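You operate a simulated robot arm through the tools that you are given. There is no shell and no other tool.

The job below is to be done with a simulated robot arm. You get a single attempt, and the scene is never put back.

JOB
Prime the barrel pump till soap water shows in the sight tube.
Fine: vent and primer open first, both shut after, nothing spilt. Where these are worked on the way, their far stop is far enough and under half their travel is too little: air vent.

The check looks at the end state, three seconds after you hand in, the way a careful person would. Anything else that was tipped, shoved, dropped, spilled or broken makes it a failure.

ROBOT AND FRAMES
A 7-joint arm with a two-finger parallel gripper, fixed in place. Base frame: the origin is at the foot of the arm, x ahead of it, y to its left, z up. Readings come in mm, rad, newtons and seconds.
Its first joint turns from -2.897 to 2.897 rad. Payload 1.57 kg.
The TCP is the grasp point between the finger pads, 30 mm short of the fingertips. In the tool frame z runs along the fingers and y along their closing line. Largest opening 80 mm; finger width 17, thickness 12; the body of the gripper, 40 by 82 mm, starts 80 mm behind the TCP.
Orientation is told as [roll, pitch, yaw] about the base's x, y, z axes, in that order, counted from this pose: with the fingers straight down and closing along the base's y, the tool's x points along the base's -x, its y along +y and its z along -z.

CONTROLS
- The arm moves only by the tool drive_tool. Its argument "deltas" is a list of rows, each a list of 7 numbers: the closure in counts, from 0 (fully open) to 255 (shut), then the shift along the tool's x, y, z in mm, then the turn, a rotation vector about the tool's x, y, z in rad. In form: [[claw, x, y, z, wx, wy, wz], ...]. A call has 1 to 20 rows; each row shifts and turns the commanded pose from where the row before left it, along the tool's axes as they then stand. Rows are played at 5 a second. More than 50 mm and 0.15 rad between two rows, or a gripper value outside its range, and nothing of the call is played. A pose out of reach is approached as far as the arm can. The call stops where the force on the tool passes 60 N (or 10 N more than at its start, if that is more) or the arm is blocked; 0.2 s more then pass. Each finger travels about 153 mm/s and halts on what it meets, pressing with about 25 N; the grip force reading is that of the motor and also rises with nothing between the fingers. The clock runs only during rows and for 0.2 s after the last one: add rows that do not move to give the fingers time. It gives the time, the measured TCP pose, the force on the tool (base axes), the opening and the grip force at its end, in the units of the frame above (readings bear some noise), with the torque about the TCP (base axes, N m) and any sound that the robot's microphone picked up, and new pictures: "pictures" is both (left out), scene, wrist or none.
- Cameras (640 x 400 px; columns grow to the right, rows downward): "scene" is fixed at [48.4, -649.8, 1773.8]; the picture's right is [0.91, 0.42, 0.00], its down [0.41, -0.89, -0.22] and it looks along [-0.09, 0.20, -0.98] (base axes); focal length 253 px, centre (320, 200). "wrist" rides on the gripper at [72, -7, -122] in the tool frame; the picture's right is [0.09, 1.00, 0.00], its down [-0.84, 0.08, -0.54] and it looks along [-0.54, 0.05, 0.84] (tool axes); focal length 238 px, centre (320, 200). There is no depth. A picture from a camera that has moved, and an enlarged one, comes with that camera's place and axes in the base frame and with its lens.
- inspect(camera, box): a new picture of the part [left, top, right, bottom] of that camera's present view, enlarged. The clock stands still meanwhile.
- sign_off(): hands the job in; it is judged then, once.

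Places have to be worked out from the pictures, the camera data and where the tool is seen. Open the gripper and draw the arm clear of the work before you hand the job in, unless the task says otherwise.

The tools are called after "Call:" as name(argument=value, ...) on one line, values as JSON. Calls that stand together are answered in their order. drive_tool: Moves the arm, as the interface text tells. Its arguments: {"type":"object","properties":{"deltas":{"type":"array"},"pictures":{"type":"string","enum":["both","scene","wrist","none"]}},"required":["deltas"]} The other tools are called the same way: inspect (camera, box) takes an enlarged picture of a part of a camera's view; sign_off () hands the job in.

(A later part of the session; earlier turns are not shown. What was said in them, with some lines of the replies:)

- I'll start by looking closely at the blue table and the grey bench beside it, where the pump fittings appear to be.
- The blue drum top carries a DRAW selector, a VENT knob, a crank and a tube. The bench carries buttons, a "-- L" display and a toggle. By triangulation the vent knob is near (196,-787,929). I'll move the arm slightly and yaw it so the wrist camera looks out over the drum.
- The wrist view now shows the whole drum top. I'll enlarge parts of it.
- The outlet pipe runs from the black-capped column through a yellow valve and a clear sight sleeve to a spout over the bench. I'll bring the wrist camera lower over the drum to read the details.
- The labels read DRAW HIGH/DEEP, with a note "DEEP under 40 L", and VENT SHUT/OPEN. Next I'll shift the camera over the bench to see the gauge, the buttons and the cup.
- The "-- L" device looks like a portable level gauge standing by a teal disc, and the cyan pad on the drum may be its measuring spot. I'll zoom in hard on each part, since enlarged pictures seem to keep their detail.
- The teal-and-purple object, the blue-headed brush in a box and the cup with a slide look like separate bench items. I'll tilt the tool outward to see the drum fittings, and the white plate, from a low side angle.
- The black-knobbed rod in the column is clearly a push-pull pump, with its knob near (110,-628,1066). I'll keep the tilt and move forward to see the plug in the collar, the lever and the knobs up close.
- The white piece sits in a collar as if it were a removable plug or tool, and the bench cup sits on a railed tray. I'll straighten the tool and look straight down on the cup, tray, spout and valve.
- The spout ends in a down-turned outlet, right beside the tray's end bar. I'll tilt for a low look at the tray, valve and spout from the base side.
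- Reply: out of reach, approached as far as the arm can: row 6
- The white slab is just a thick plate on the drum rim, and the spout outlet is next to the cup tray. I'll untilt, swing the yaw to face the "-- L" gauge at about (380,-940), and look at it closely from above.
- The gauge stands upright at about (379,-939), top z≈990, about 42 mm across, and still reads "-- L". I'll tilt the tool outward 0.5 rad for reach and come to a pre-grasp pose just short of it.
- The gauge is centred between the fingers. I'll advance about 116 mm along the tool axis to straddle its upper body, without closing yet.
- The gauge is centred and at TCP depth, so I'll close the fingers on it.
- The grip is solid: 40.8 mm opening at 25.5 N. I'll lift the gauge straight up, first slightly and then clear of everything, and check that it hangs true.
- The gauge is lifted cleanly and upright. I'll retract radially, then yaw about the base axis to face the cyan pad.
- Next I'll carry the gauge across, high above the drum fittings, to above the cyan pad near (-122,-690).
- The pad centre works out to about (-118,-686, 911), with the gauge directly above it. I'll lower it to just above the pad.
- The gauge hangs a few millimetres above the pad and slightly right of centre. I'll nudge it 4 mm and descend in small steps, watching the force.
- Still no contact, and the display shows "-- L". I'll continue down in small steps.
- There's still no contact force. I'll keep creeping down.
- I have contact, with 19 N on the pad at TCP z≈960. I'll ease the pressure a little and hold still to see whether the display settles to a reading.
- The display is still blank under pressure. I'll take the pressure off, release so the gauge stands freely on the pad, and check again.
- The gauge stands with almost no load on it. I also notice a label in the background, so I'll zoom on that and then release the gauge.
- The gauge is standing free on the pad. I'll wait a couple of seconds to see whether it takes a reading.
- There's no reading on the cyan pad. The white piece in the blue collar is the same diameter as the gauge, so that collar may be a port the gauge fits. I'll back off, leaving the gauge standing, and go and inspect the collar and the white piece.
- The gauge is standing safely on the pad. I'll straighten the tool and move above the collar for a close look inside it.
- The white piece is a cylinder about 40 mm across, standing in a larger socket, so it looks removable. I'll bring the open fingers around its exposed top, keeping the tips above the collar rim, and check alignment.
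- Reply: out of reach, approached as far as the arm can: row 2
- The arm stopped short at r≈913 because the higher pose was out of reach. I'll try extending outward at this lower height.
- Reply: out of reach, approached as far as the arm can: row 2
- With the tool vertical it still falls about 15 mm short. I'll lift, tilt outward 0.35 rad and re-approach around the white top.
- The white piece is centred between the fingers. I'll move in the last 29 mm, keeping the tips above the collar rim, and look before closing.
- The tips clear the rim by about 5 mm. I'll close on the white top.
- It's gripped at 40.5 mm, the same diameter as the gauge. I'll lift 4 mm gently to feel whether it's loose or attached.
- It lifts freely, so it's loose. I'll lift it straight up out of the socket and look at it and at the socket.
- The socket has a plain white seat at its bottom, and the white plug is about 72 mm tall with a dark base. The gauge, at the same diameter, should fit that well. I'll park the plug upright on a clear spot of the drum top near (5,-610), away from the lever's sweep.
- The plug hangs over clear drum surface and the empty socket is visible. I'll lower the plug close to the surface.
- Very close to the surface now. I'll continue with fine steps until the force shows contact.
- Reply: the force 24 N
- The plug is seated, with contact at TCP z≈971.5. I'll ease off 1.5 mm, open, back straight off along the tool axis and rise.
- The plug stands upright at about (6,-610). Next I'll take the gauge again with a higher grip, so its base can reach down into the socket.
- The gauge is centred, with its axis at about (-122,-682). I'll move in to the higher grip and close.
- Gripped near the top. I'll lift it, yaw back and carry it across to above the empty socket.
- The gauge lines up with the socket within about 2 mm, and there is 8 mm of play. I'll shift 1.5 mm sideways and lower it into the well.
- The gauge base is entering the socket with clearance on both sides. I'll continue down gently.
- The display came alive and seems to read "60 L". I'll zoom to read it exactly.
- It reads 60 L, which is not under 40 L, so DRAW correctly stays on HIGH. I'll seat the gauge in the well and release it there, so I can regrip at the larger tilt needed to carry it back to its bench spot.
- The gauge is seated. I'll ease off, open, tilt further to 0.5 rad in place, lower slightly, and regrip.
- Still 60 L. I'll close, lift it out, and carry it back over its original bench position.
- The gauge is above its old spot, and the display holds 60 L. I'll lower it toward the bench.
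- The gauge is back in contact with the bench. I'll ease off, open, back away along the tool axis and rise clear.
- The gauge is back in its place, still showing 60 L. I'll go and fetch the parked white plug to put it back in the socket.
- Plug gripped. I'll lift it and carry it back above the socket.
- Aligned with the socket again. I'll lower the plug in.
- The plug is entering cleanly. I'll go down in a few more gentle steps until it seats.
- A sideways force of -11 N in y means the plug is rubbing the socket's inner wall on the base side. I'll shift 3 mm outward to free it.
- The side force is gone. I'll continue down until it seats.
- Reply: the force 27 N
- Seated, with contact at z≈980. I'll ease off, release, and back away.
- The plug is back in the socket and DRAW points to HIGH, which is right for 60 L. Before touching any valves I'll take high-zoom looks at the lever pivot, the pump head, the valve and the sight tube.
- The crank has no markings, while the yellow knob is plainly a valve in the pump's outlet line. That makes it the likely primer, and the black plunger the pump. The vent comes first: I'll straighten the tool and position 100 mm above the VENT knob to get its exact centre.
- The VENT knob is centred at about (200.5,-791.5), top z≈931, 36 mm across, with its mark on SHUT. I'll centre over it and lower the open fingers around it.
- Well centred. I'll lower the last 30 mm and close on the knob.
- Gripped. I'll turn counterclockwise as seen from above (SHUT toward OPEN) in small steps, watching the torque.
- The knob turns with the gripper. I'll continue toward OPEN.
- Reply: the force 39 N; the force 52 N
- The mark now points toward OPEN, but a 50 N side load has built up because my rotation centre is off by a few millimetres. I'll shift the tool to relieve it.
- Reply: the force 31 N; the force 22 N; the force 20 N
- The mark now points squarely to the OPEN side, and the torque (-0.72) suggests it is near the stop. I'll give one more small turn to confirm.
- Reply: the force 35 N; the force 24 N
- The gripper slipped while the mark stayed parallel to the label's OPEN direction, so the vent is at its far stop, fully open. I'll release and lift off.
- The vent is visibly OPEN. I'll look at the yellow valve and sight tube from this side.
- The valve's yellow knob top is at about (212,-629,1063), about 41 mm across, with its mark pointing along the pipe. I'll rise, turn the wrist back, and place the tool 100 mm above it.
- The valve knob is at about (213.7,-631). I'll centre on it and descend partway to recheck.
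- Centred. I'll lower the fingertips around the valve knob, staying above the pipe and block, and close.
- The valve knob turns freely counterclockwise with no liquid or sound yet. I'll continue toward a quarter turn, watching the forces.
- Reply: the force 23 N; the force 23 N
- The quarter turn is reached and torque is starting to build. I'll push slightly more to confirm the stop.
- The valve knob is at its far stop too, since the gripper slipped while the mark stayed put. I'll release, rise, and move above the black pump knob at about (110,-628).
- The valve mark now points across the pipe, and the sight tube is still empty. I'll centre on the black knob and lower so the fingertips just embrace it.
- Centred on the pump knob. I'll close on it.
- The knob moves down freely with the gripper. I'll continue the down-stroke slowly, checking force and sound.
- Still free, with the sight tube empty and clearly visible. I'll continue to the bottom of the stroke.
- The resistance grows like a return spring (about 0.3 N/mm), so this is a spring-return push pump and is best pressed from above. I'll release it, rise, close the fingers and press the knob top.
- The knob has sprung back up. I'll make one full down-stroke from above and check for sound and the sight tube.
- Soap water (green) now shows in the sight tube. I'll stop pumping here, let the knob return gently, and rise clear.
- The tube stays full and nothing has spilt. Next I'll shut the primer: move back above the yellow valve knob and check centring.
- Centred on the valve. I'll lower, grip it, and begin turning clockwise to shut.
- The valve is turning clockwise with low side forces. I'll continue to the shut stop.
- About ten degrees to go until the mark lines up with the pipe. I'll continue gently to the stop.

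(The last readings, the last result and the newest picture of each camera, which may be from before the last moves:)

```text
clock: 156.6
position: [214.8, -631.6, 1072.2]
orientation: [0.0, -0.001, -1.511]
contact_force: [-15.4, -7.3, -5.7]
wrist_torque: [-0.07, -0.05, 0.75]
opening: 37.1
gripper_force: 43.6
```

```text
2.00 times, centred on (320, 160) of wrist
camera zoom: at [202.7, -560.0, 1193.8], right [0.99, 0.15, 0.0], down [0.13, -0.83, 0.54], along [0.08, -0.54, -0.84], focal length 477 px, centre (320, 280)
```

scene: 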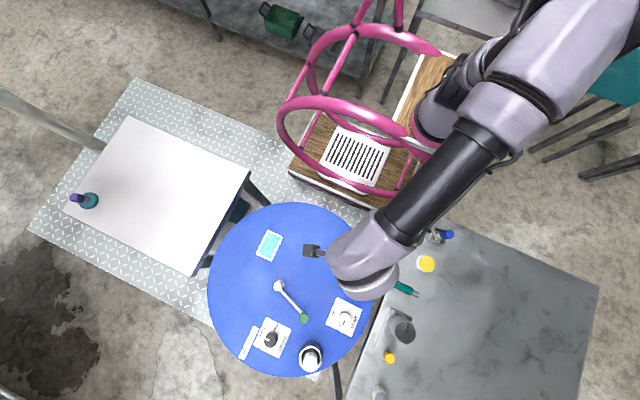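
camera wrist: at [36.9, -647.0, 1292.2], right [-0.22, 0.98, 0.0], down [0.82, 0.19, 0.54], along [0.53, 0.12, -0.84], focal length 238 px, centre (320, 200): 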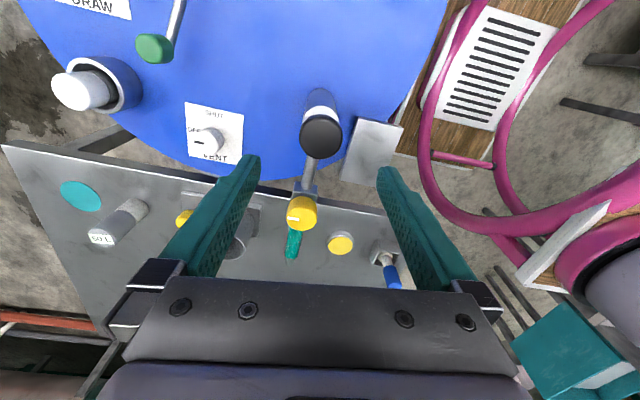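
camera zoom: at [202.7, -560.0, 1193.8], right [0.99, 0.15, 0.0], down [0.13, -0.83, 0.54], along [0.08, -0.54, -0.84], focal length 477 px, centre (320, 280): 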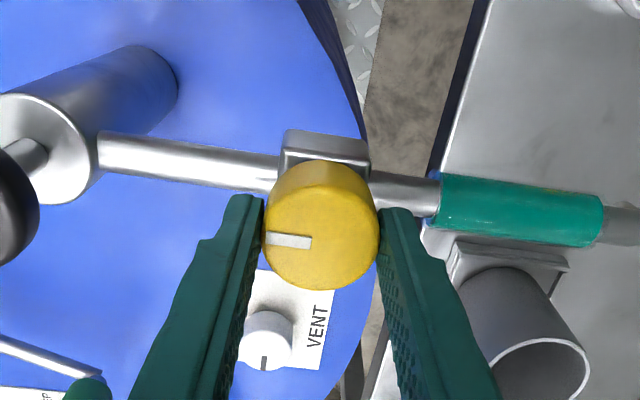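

Torque has risen to 0.75 and the mark is in line with the pipe, so it's at the shut stop. I'll add one slight extra nudge, then release and lift.

Call:
drive_tool(deltas=[[255, 0, 0, 0, 0, 0, 0.06], [255, 0, 0, 0, 0, 0, 0], [200, 0, 0, 0, 0, 0, 0], [100, 0, 0, 0, 0, 0, 0], [0, 0, 0, 0, 0, 0, 0], [0, 0, 0, 0, 0, 0, 0], [0, 0, 0, -32, 0, 0, 0], [0, 0, 0, -32, 0, 0, 0], [0, 0, 0, -32, 0, 0, 0], [0, 0, 0, 0, 0, 0, 0]])

Call:
inspect(camera="wrist", box=[220, 60, 420, 260])

Call:
inspect(camera="scene", box=[355, 255, 425, 305])

```text
clock: 158.8
position: [215.2, -631.5, 1169.3]
orientation: [-0.002, -0.001, -1.571]
contact_force: [-0.3, -0.9, 0.0]
wrist_torque: [0.03, -0.01, 0.0]
opening: 79.8
gripper_force: 0.0
camera wrist: at [207.8, -559.4, 1290.0], right [1.0, 0.09, 0.0], down [0.08, -0.84, 0.54], along [0.05, -0.54, -0.84], focal length 238 px, centre (320, 200)
```

scene: 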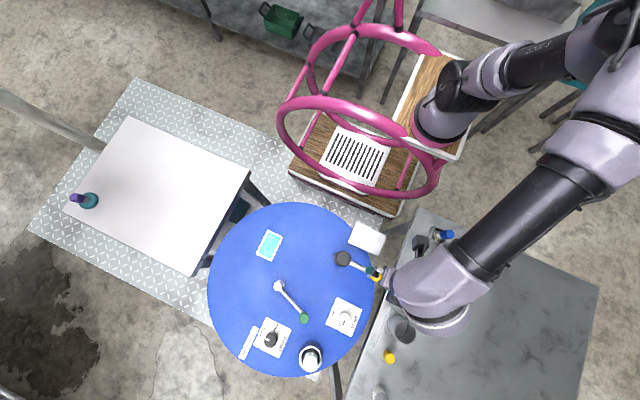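
wrist: 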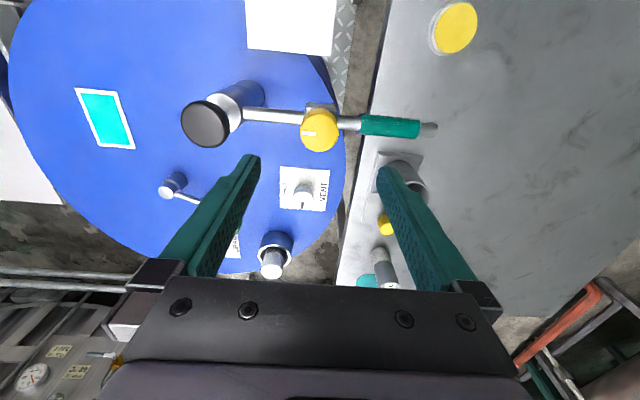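

```text
2.00 times, centred on (320, 160) of wrist
camera zoom: at [207.8, -559.4, 1290.0], right [1.0, 0.09, 0.0], down [0.08, -0.84, 0.54], along [0.05, -0.54, -0.84], focal length 477 px, centre (320, 280)
```

zoom: 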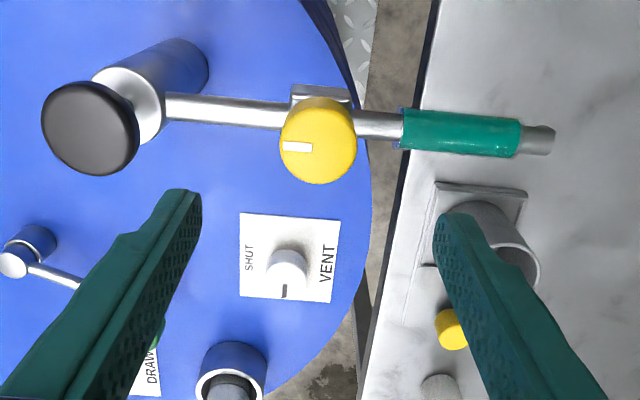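

```text
8.00 times, centred on (390, 280) of scene
camera zoom: at [48.4, -649.8, 1773.8], right [0.91, 0.42, 0.0], down [0.41, -0.89, -0.22], along [-0.09, 0.2, -0.98], focal length 2026 px, centre (-240, -440)
```

zoom: 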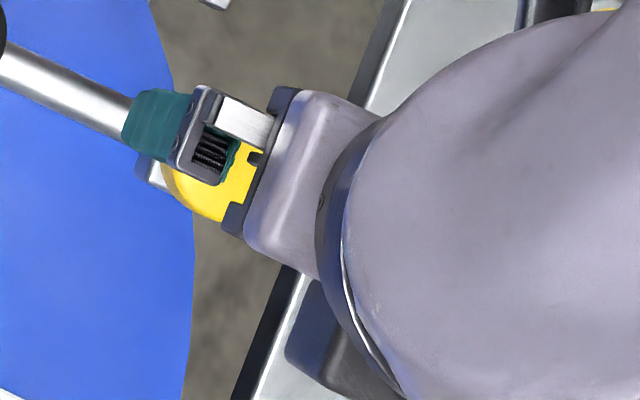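

The primer is shut and the sight tube still shows soap water. Next I'll shut the vent: rotate the wrist back and move above the VENT knob.

Call:
drive_tool(deltas=[[0, 0, 0, 0, 0, 0, -0.135], [0, 0, 0, 0, 0, 0, -0.135], [0, 0, 0, 0, 0, 0, -0.135], [0, 0, 0, 0, 0, 0, -0.135], [0, 0, 0, 0, 0, 0, -0.135], [0, 0, 0, 0, 0, 0, -0.135], [0, 0, 0, 0, 0, 0, -0.135], [0, 0, 0, 0, 0, 0, -0.135], [0, 0, 0, 0, 0, 0, -0.135], [0, 0, 0, 0, 0, 0, -0.135], [0, 0, 0, 0, 0, 0, -0.135], [0, 0, 0, 0, 0, 0, -0.135], [0, 5.9, -39.6, 0, 0, 0, 0], [0, 5.9, -39.6, 0, 0, 0, 0], [0, 5.9, -39.6, 0, 0, 0, 0], [0, 5.9, -39.6, 0, 0, 0, 0], [0, 0, 0, 0, 0, 0, 0]], pictures="none")

Call:
drive_tool(deltas=[[0, 0, 0, 35, 0, 0, 0], [0, 0, 0, 35, 0, 0, 0], [0, 0, 0, 35, 0, 0, 0], [0, 0, 0, 35, 0, 0, 0], [0, 0, 0, 0, 0, 0, 0]], pictures="wrist")

Call:
inspect(camera="wrist", box=[220, 60, 420, 260])

```text
clock: 162.4
position: [199.5, -790.0, 1167.7]
orientation: [-0.001, -0.001, 0.05]
contact_force: [0.1, 0.4, 0.7]
wrist_torque: [0.0, 0.01, -0.04]
opening: 79.9
gripper_force: 0.0
```

```text
clock: 163.6
position: [199.6, -789.4, 1027.4]
orientation: [-0.001, 0.0, 0.049]
contact_force: [0.4, 0.2, 0.3]
wrist_torque: [-0.03, 0.01, 0.0]
opening: 79.9
gripper_force: 0.0
camera wrist: at [126.9, -800.4, 1149.2], right [-0.14, 0.99, 0.0], down [0.83, 0.12, 0.54], along [0.54, 0.08, -0.84], focal length 238 px, centre (320, 200)
```

wrist: 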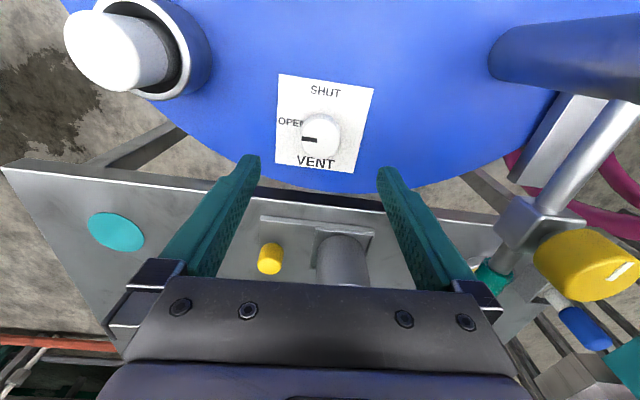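

```text
2.00 times, centred on (320, 160) of wrist
camera zoom: at [126.9, -800.4, 1149.2], right [-0.14, 0.99, 0.0], down [0.83, 0.12, 0.54], along [0.54, 0.08, -0.84], focal length 477 px, centre (320, 280)
```

zoom: 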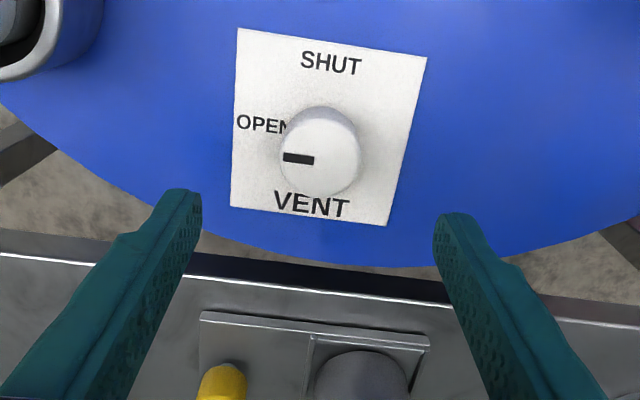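

The vent knob is centred within about 1 mm. I'll descend around it and grip.

Call:
drive_tool(deltas=[[0, -1, -0.4, 28, 0, 0, 0], [0, 0, 0, 29, 0, 0, 0], [0, 0, 0, 28, 0, 0, 0], [0, 0, 0, 0, 0, 0, 0], [100, 0, 0, 0, 0, 0, 0], [160, 0, 0, 0, 0, 0, 0], [255, 0, 0, 0, 0, 0, 0], [255, 0, 0, 0, 0, 0, 0]], pictures="none")

Call:
inspect(camera="wrist", box=[220, 60, 420, 260])

```text
clock: 165.4
position: [201.3, -789.2, 941.8]
orientation: [0.0, 0.0, 0.05]
contact_force: [-0.1, 5.4, -3.4]
wrist_torque: [-0.5, -0.15, 0.01]
opening: 37.6
gripper_force: 44.2
```

```text
2.00 times, centred on (320, 160) of wrist
camera zoom: at [128.2, -800.2, 1064.3], right [-0.14, 0.99, 0.0], down [0.83, 0.12, 0.54], along [0.54, 0.08, -0.84], focal length 477 px, centre (320, 280)
```

zoom: 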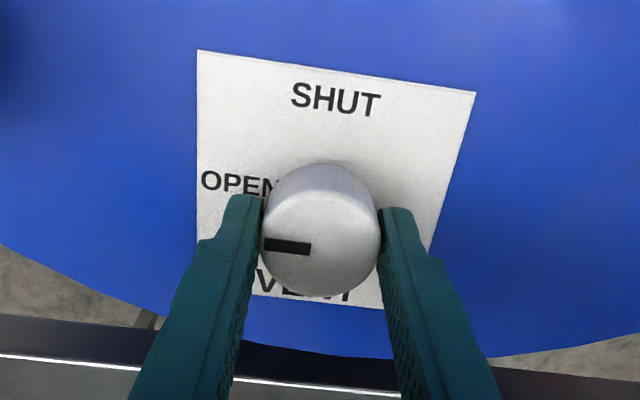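

Gripped. I'll turn clockwise back toward SHUT.

Call:
drive_tool(deltas=[[255, 0, 0, 0, 0, 0, 0.1], [255, 0, 0, 0, 0, 0, 0.1], [255, 0, 0, 0, 0, 0, 0.1], [255, 0, 0, 0, 0, 0, 0.1], [255, 0, 0, 0, 0, 0, 0.1], [255, 0, 0, 0, 0, 0, 0]], pictures="none")

Call:
drive_tool(deltas=[[255, 0, 0, 0, 0, 0, 0.1], [255, 0, 0, 0, 0, 0, 0.1], [255, 0, 0, 0, 0, 0, 0.1], [255, 0, 0, 0, 0, 0, 0.1], [255, 0, 0, 0, 0, 0, 0.1], [255, 0, 0, 0, 0, 0, 0]], pictures="none")

Call:
inspect(camera="wrist", box=[220, 60, 420, 260])

```text
clock: 166.8
position: [200.1, -789.5, 943.3]
orientation: [-0.001, 0.0, -0.451]
contact_force: [-0.1, 1.0, -8.4]
wrist_torque: [-0.48, 0.44, 0.03]
opening: 37.7
gripper_force: 43.9
```

```text
clock: 168.2
position: [200.9, -790.4, 942.9]
orientation: [0.0, 0.0, -0.952]
contact_force: [-3.6, -6.7, -5.9]
wrist_torque: [0.14, -0.58, -0.01]
opening: 37.7
gripper_force: 43.2
```

```text
2.00 times, centred on (320, 160) of wrist
camera zoom: at [152.2, -736.3, 1064.4], right [0.76, 0.65, 0.0], down [0.55, -0.64, 0.54], along [0.35, -0.41, -0.84], focal length 477 px, centre (320, 280)
```

zoom: 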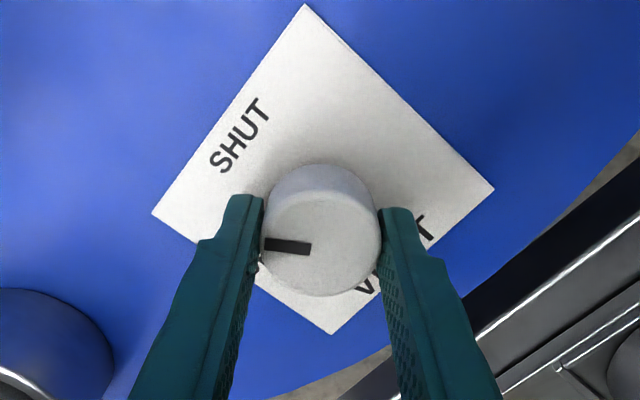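

The side forces are low and it's turning well. I'll continue to the SHUT stop.

Call:
drive_tool(deltas=[[255, 0, 0, 0, 0, 0, 0.1], [255, 0, 0, 0, 0, 0, 0.1], [255, 0, 0, 0, 0, 0, 0.1], [255, 0, 0, 0, 0, 0, 0.1], [255, 0, 0, 0, 0, 0, 0.1], [255, 0, 0, 0, 0, 0, 0]], pictures="none")

Call:
drive_tool(deltas=[[255, 0, 0, 0, 0, 0, 0.08], [255, 0, 0, 0, 0, 0, 0.06], [255, 0, 0, 0, 0, 0, 0]], pictures="none")

Call:
inspect(camera="wrist", box=[220, 60, 420, 260])

```text
clock: 169.6
position: [200.6, -790.0, 943.1]
orientation: [0.0, 0.0, -1.45]
contact_force: [-6.9, -12.6, -5.6]
wrist_torque: [-1.02, -0.55, -0.05]
opening: 37.6
gripper_force: 43.7
```

```text
clock: 170.4
position: [199.1, -789.5, 943.4]
orientation: [0.0, 0.002, -1.593]
contact_force: [-11.4, -4.1, -2.8]
wrist_torque: [0.67, -0.25, 0.46]
opening: 37.8
gripper_force: 43.7
```

```text
2.00 times, centred on (320, 160) of wrist
camera zoom: at [193.5, -718.3, 1064.6], right [1.0, 0.07, 0.0], down [0.06, -0.84, 0.54], along [0.04, -0.54, -0.84], focal length 477 px, centre (320, 280)
```

zoom: 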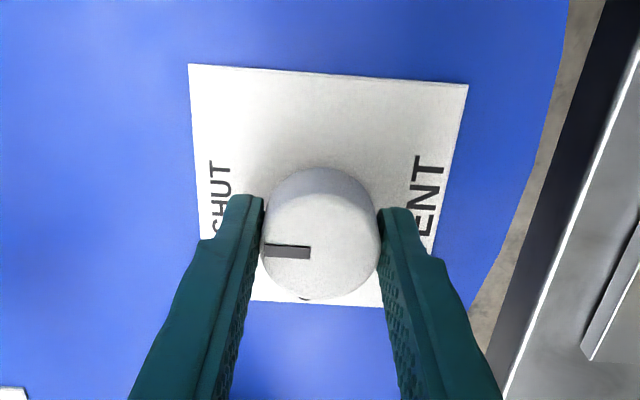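

The mark points to SHUT and torque is rising at the stop. I'll give one final nudge, release and lift off.

Call:
drive_tool(deltas=[[255, 0, 0, 0, 0, 0, 0.08], [255, 0, 0, 0, 0, 0, 0], [200, 0, 0, 0, 0, 0, 0], [100, 0, 0, 0, 0, 0, 0], [0, 0, 0, 0, 0, 0, 0], [0, 0, 0, 0, 0, 0, 0], [0, 0, 0, -32, 0, 0, 0], [0, 0, 0, -40, 0, 0, 0], [0, 0, 0, -40, 0, 0, 0], [0, 0, 0, -40, 0, 0, 0], [0, 0, 0, 0, 0, 0, 0]])

Call:
inspect(camera="wrist", box=[220, 60, 420, 260])

```text
clock: 172.8
position: [200.7, -790.6, 1096.6]
orientation: [-0.001, -0.001, -1.673]
contact_force: [0.4, 0.0, -0.2]
wrist_torque: [-0.01, -0.02, -0.01]
opening: 79.9
gripper_force: 0.0
camera wrist: at [199.8, -718.6, 1217.3], right [1.0, -0.01, 0.0], down [-0.01, -0.84, 0.54], along [0.0, -0.54, -0.84], focal length 238 px, centre (320, 200)
```

scene: 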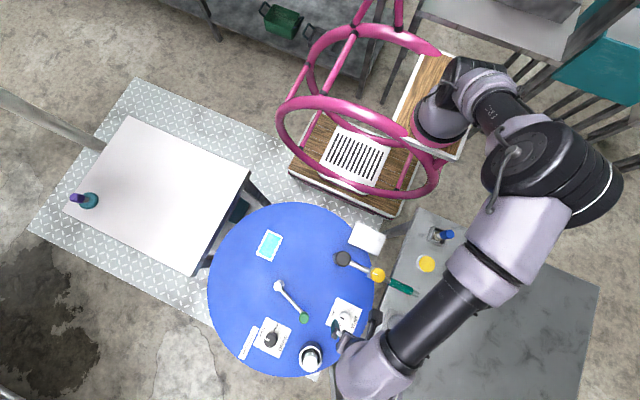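
wrist: 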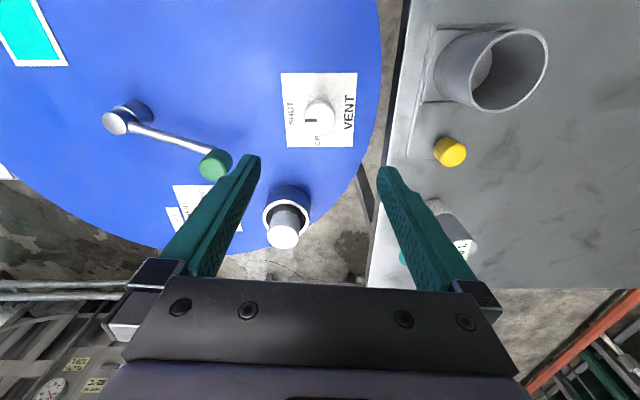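

```text
2.00 times, centred on (320, 160) of wrist
camera zoom: at [199.8, -718.6, 1217.3], right [1.0, -0.01, 0.0], down [-0.01, -0.84, 0.54], along [0.0, -0.54, -0.84], focal length 477 px, centre (320, 280)
```

zoom: 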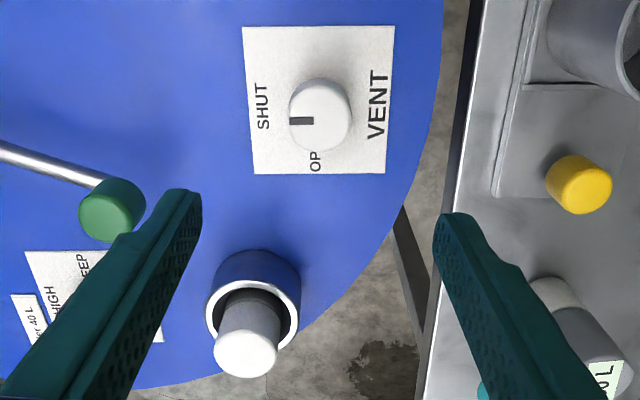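

The vent is shut. I'll draw the arm up and back, well clear of the work, then check the whole scene.

Call:
drive_tool(deltas=[[0, 0, 0, -45, 0, 0, 0], [0, 0, 0, -45, 0, 0, 0], [0, 0, 0, -45, 0, 0, 0], [0, 0, 0, -45, 0, 0, 0], [0, 0, 0, -45, 0, 0, 0], [0, 40, -10, -10, 0, 0, 0], [0, 40, -10, -10, 0, 0, 0], [0, 40, -10, -10, 0, 0, 0], [0, 40, -10, -10, 0, 0, 0], [0, 40, -10, 0, 0, 0, 0], [0, 40, -10, 0, 0, 0, 0], [0, 40, -10, 0, 0, 0, 0], [0, 0, 0, 0, 0, 0, 0]])

Call:
inspect(camera="scene", box=[200, 200, 400, 390])

Call:
inspect(camera="scene", box=[340, 230, 440, 310])

Call:
inspect(camera="scene", box=[360, 300, 420, 400])

Call:
inspect(camera="scene", box=[225, 300, 385, 400])

```text
clock: 175.6
position: [159.1, -503.8, 1360.6]
orientation: [0.001, 0.0, -1.671]
contact_force: [-0.5, -0.5, 1.0]
wrist_torque: [0.0, 0.01, -0.02]
opening: 80.1
gripper_force: 0.1
camera wrist: at [159.0, -431.6, 1481.2], right [1.0, -0.01, 0.0], down [-0.01, -0.84, 0.54], along [0.0, -0.54, -0.84], focal length 238 px, centre (320, 200)
```

scene: 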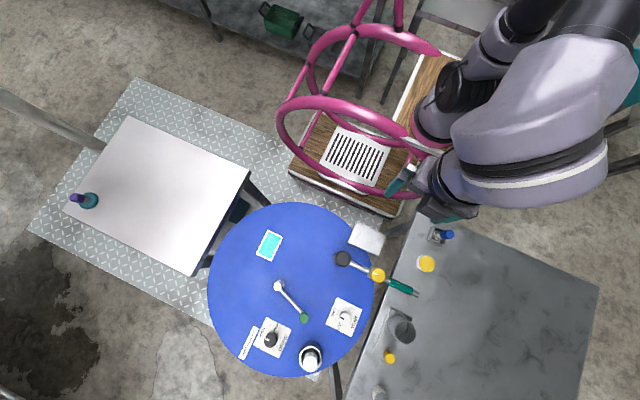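
wrist: 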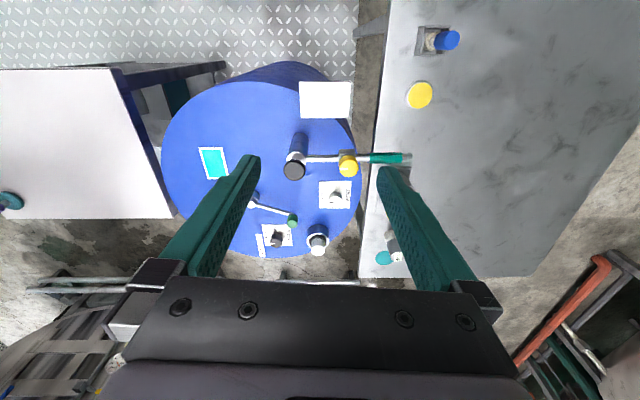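

```text
2.11 times, centred on (300, 295) of scene
camera zoom: at [48.4, -649.8, 1773.8], right [0.91, 0.42, 0.0], down [0.41, -0.89, -0.22], along [-0.09, 0.2, -0.98], focal length 533 px, centre (362, 0)
```

zoom: 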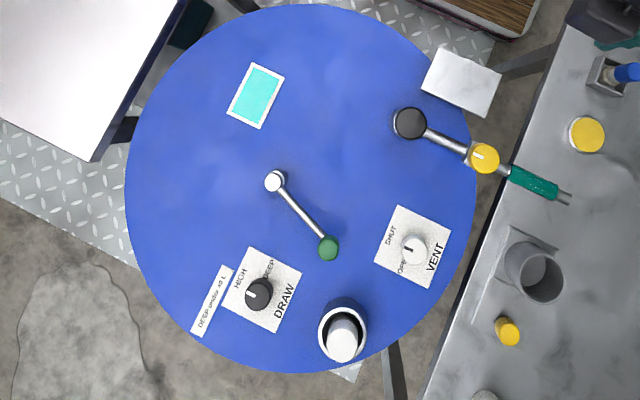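

```text
5.00 times, centred on (390, 270) of scene
camera zoom: at [48.4, -649.8, 1773.8], right [0.91, 0.42, 0.0], down [0.41, -0.89, -0.22], along [-0.09, 0.2, -0.98], focal length 1266 px, centre (-30, -150)
```

zoom: 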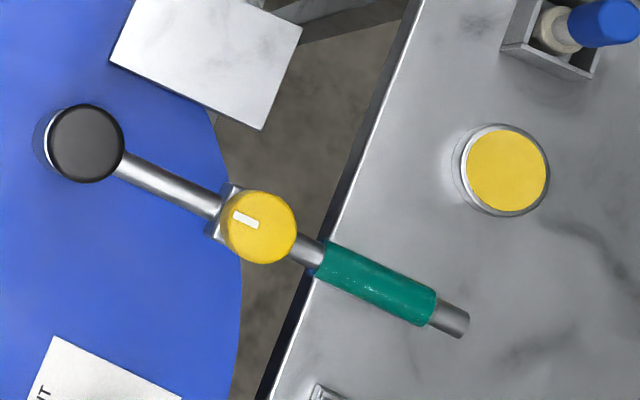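

```text
4.00 times, centred on (390, 350) of scene
camera zoom: at [48.4, -649.8, 1773.8], right [0.91, 0.42, 0.0], down [0.41, -0.89, -0.22], along [-0.09, 0.2, -0.98], focal length 1013 px, centre (40, -400)
```

zoom: 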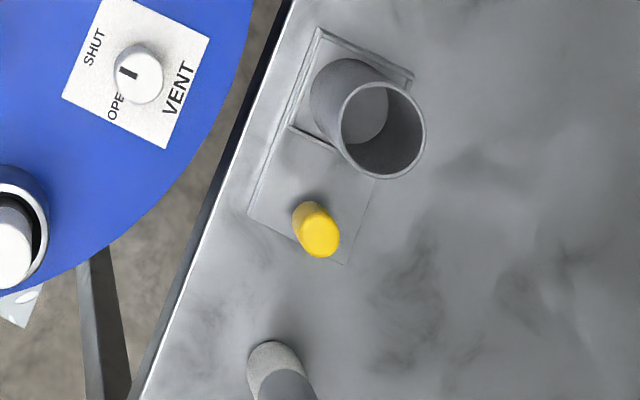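

```text
4.00 times, centred on (305, 350) of scene
camera zoom: at [48.4, -649.8, 1773.8], right [0.91, 0.42, 0.0], down [0.41, -0.89, -0.22], along [-0.09, 0.2, -0.98], focal length 1013 px, centre (380, -400)
```

zoom: 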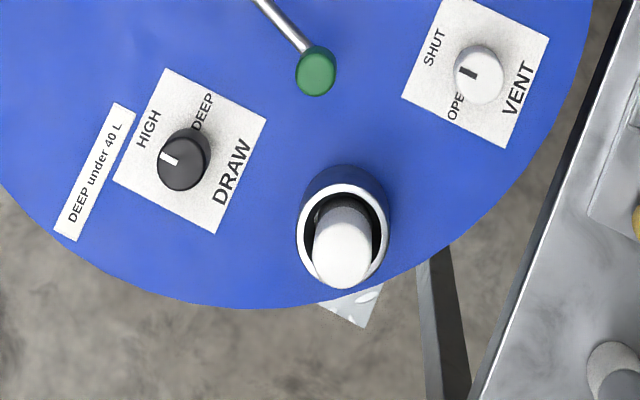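

Everything checks out: the sight tube is full of soap water, vent and primer are both shut, and DRAW is on HIGH, correct for 60 L. The plug is back in its socket, the gauge is standing in its place, the bench is dry, and the arm is clear with the gripper open. I'm handing the job in.

Call:
sign_off()

```text
The job is handed in.
```

The pump is primed and the job is handed in: soap water shows in the sight tube, and I saw nothing spilt on the bench or drum. I don't know yet how the check judged it.

- **Barrel level:** the portable gauge gave no reading on the cyan pad. I took the white plug out of its socket on the drum top and seated the gauge there, and it read 60 L. The note says DEEP only under 40 L, so I left DRAW on HIGH.
- **Opened first:** I turned the VENT knob and the yellow valve on the outlet pipe to their far stops. Nothing is labelled "primer". I took the yellow valve to be it because it sits between the pump and the sight tube.
- **Pumping:** the black knob is a spring-return plunger. I first pressed it about 23 mm by its sides with no result. One stroke from above then filled the sight tube, and I stopped there.
- **Shut after:** I turned the yellow valve and then the vent back to their shut stops. The tube stayed full.
- **Put back:** the white plug is back in its socket and the gauge stands within a few millimetres of where it was. The gauge display now shows 60 L instead of "-- L".

The arm is drawn clear with the gripper open.
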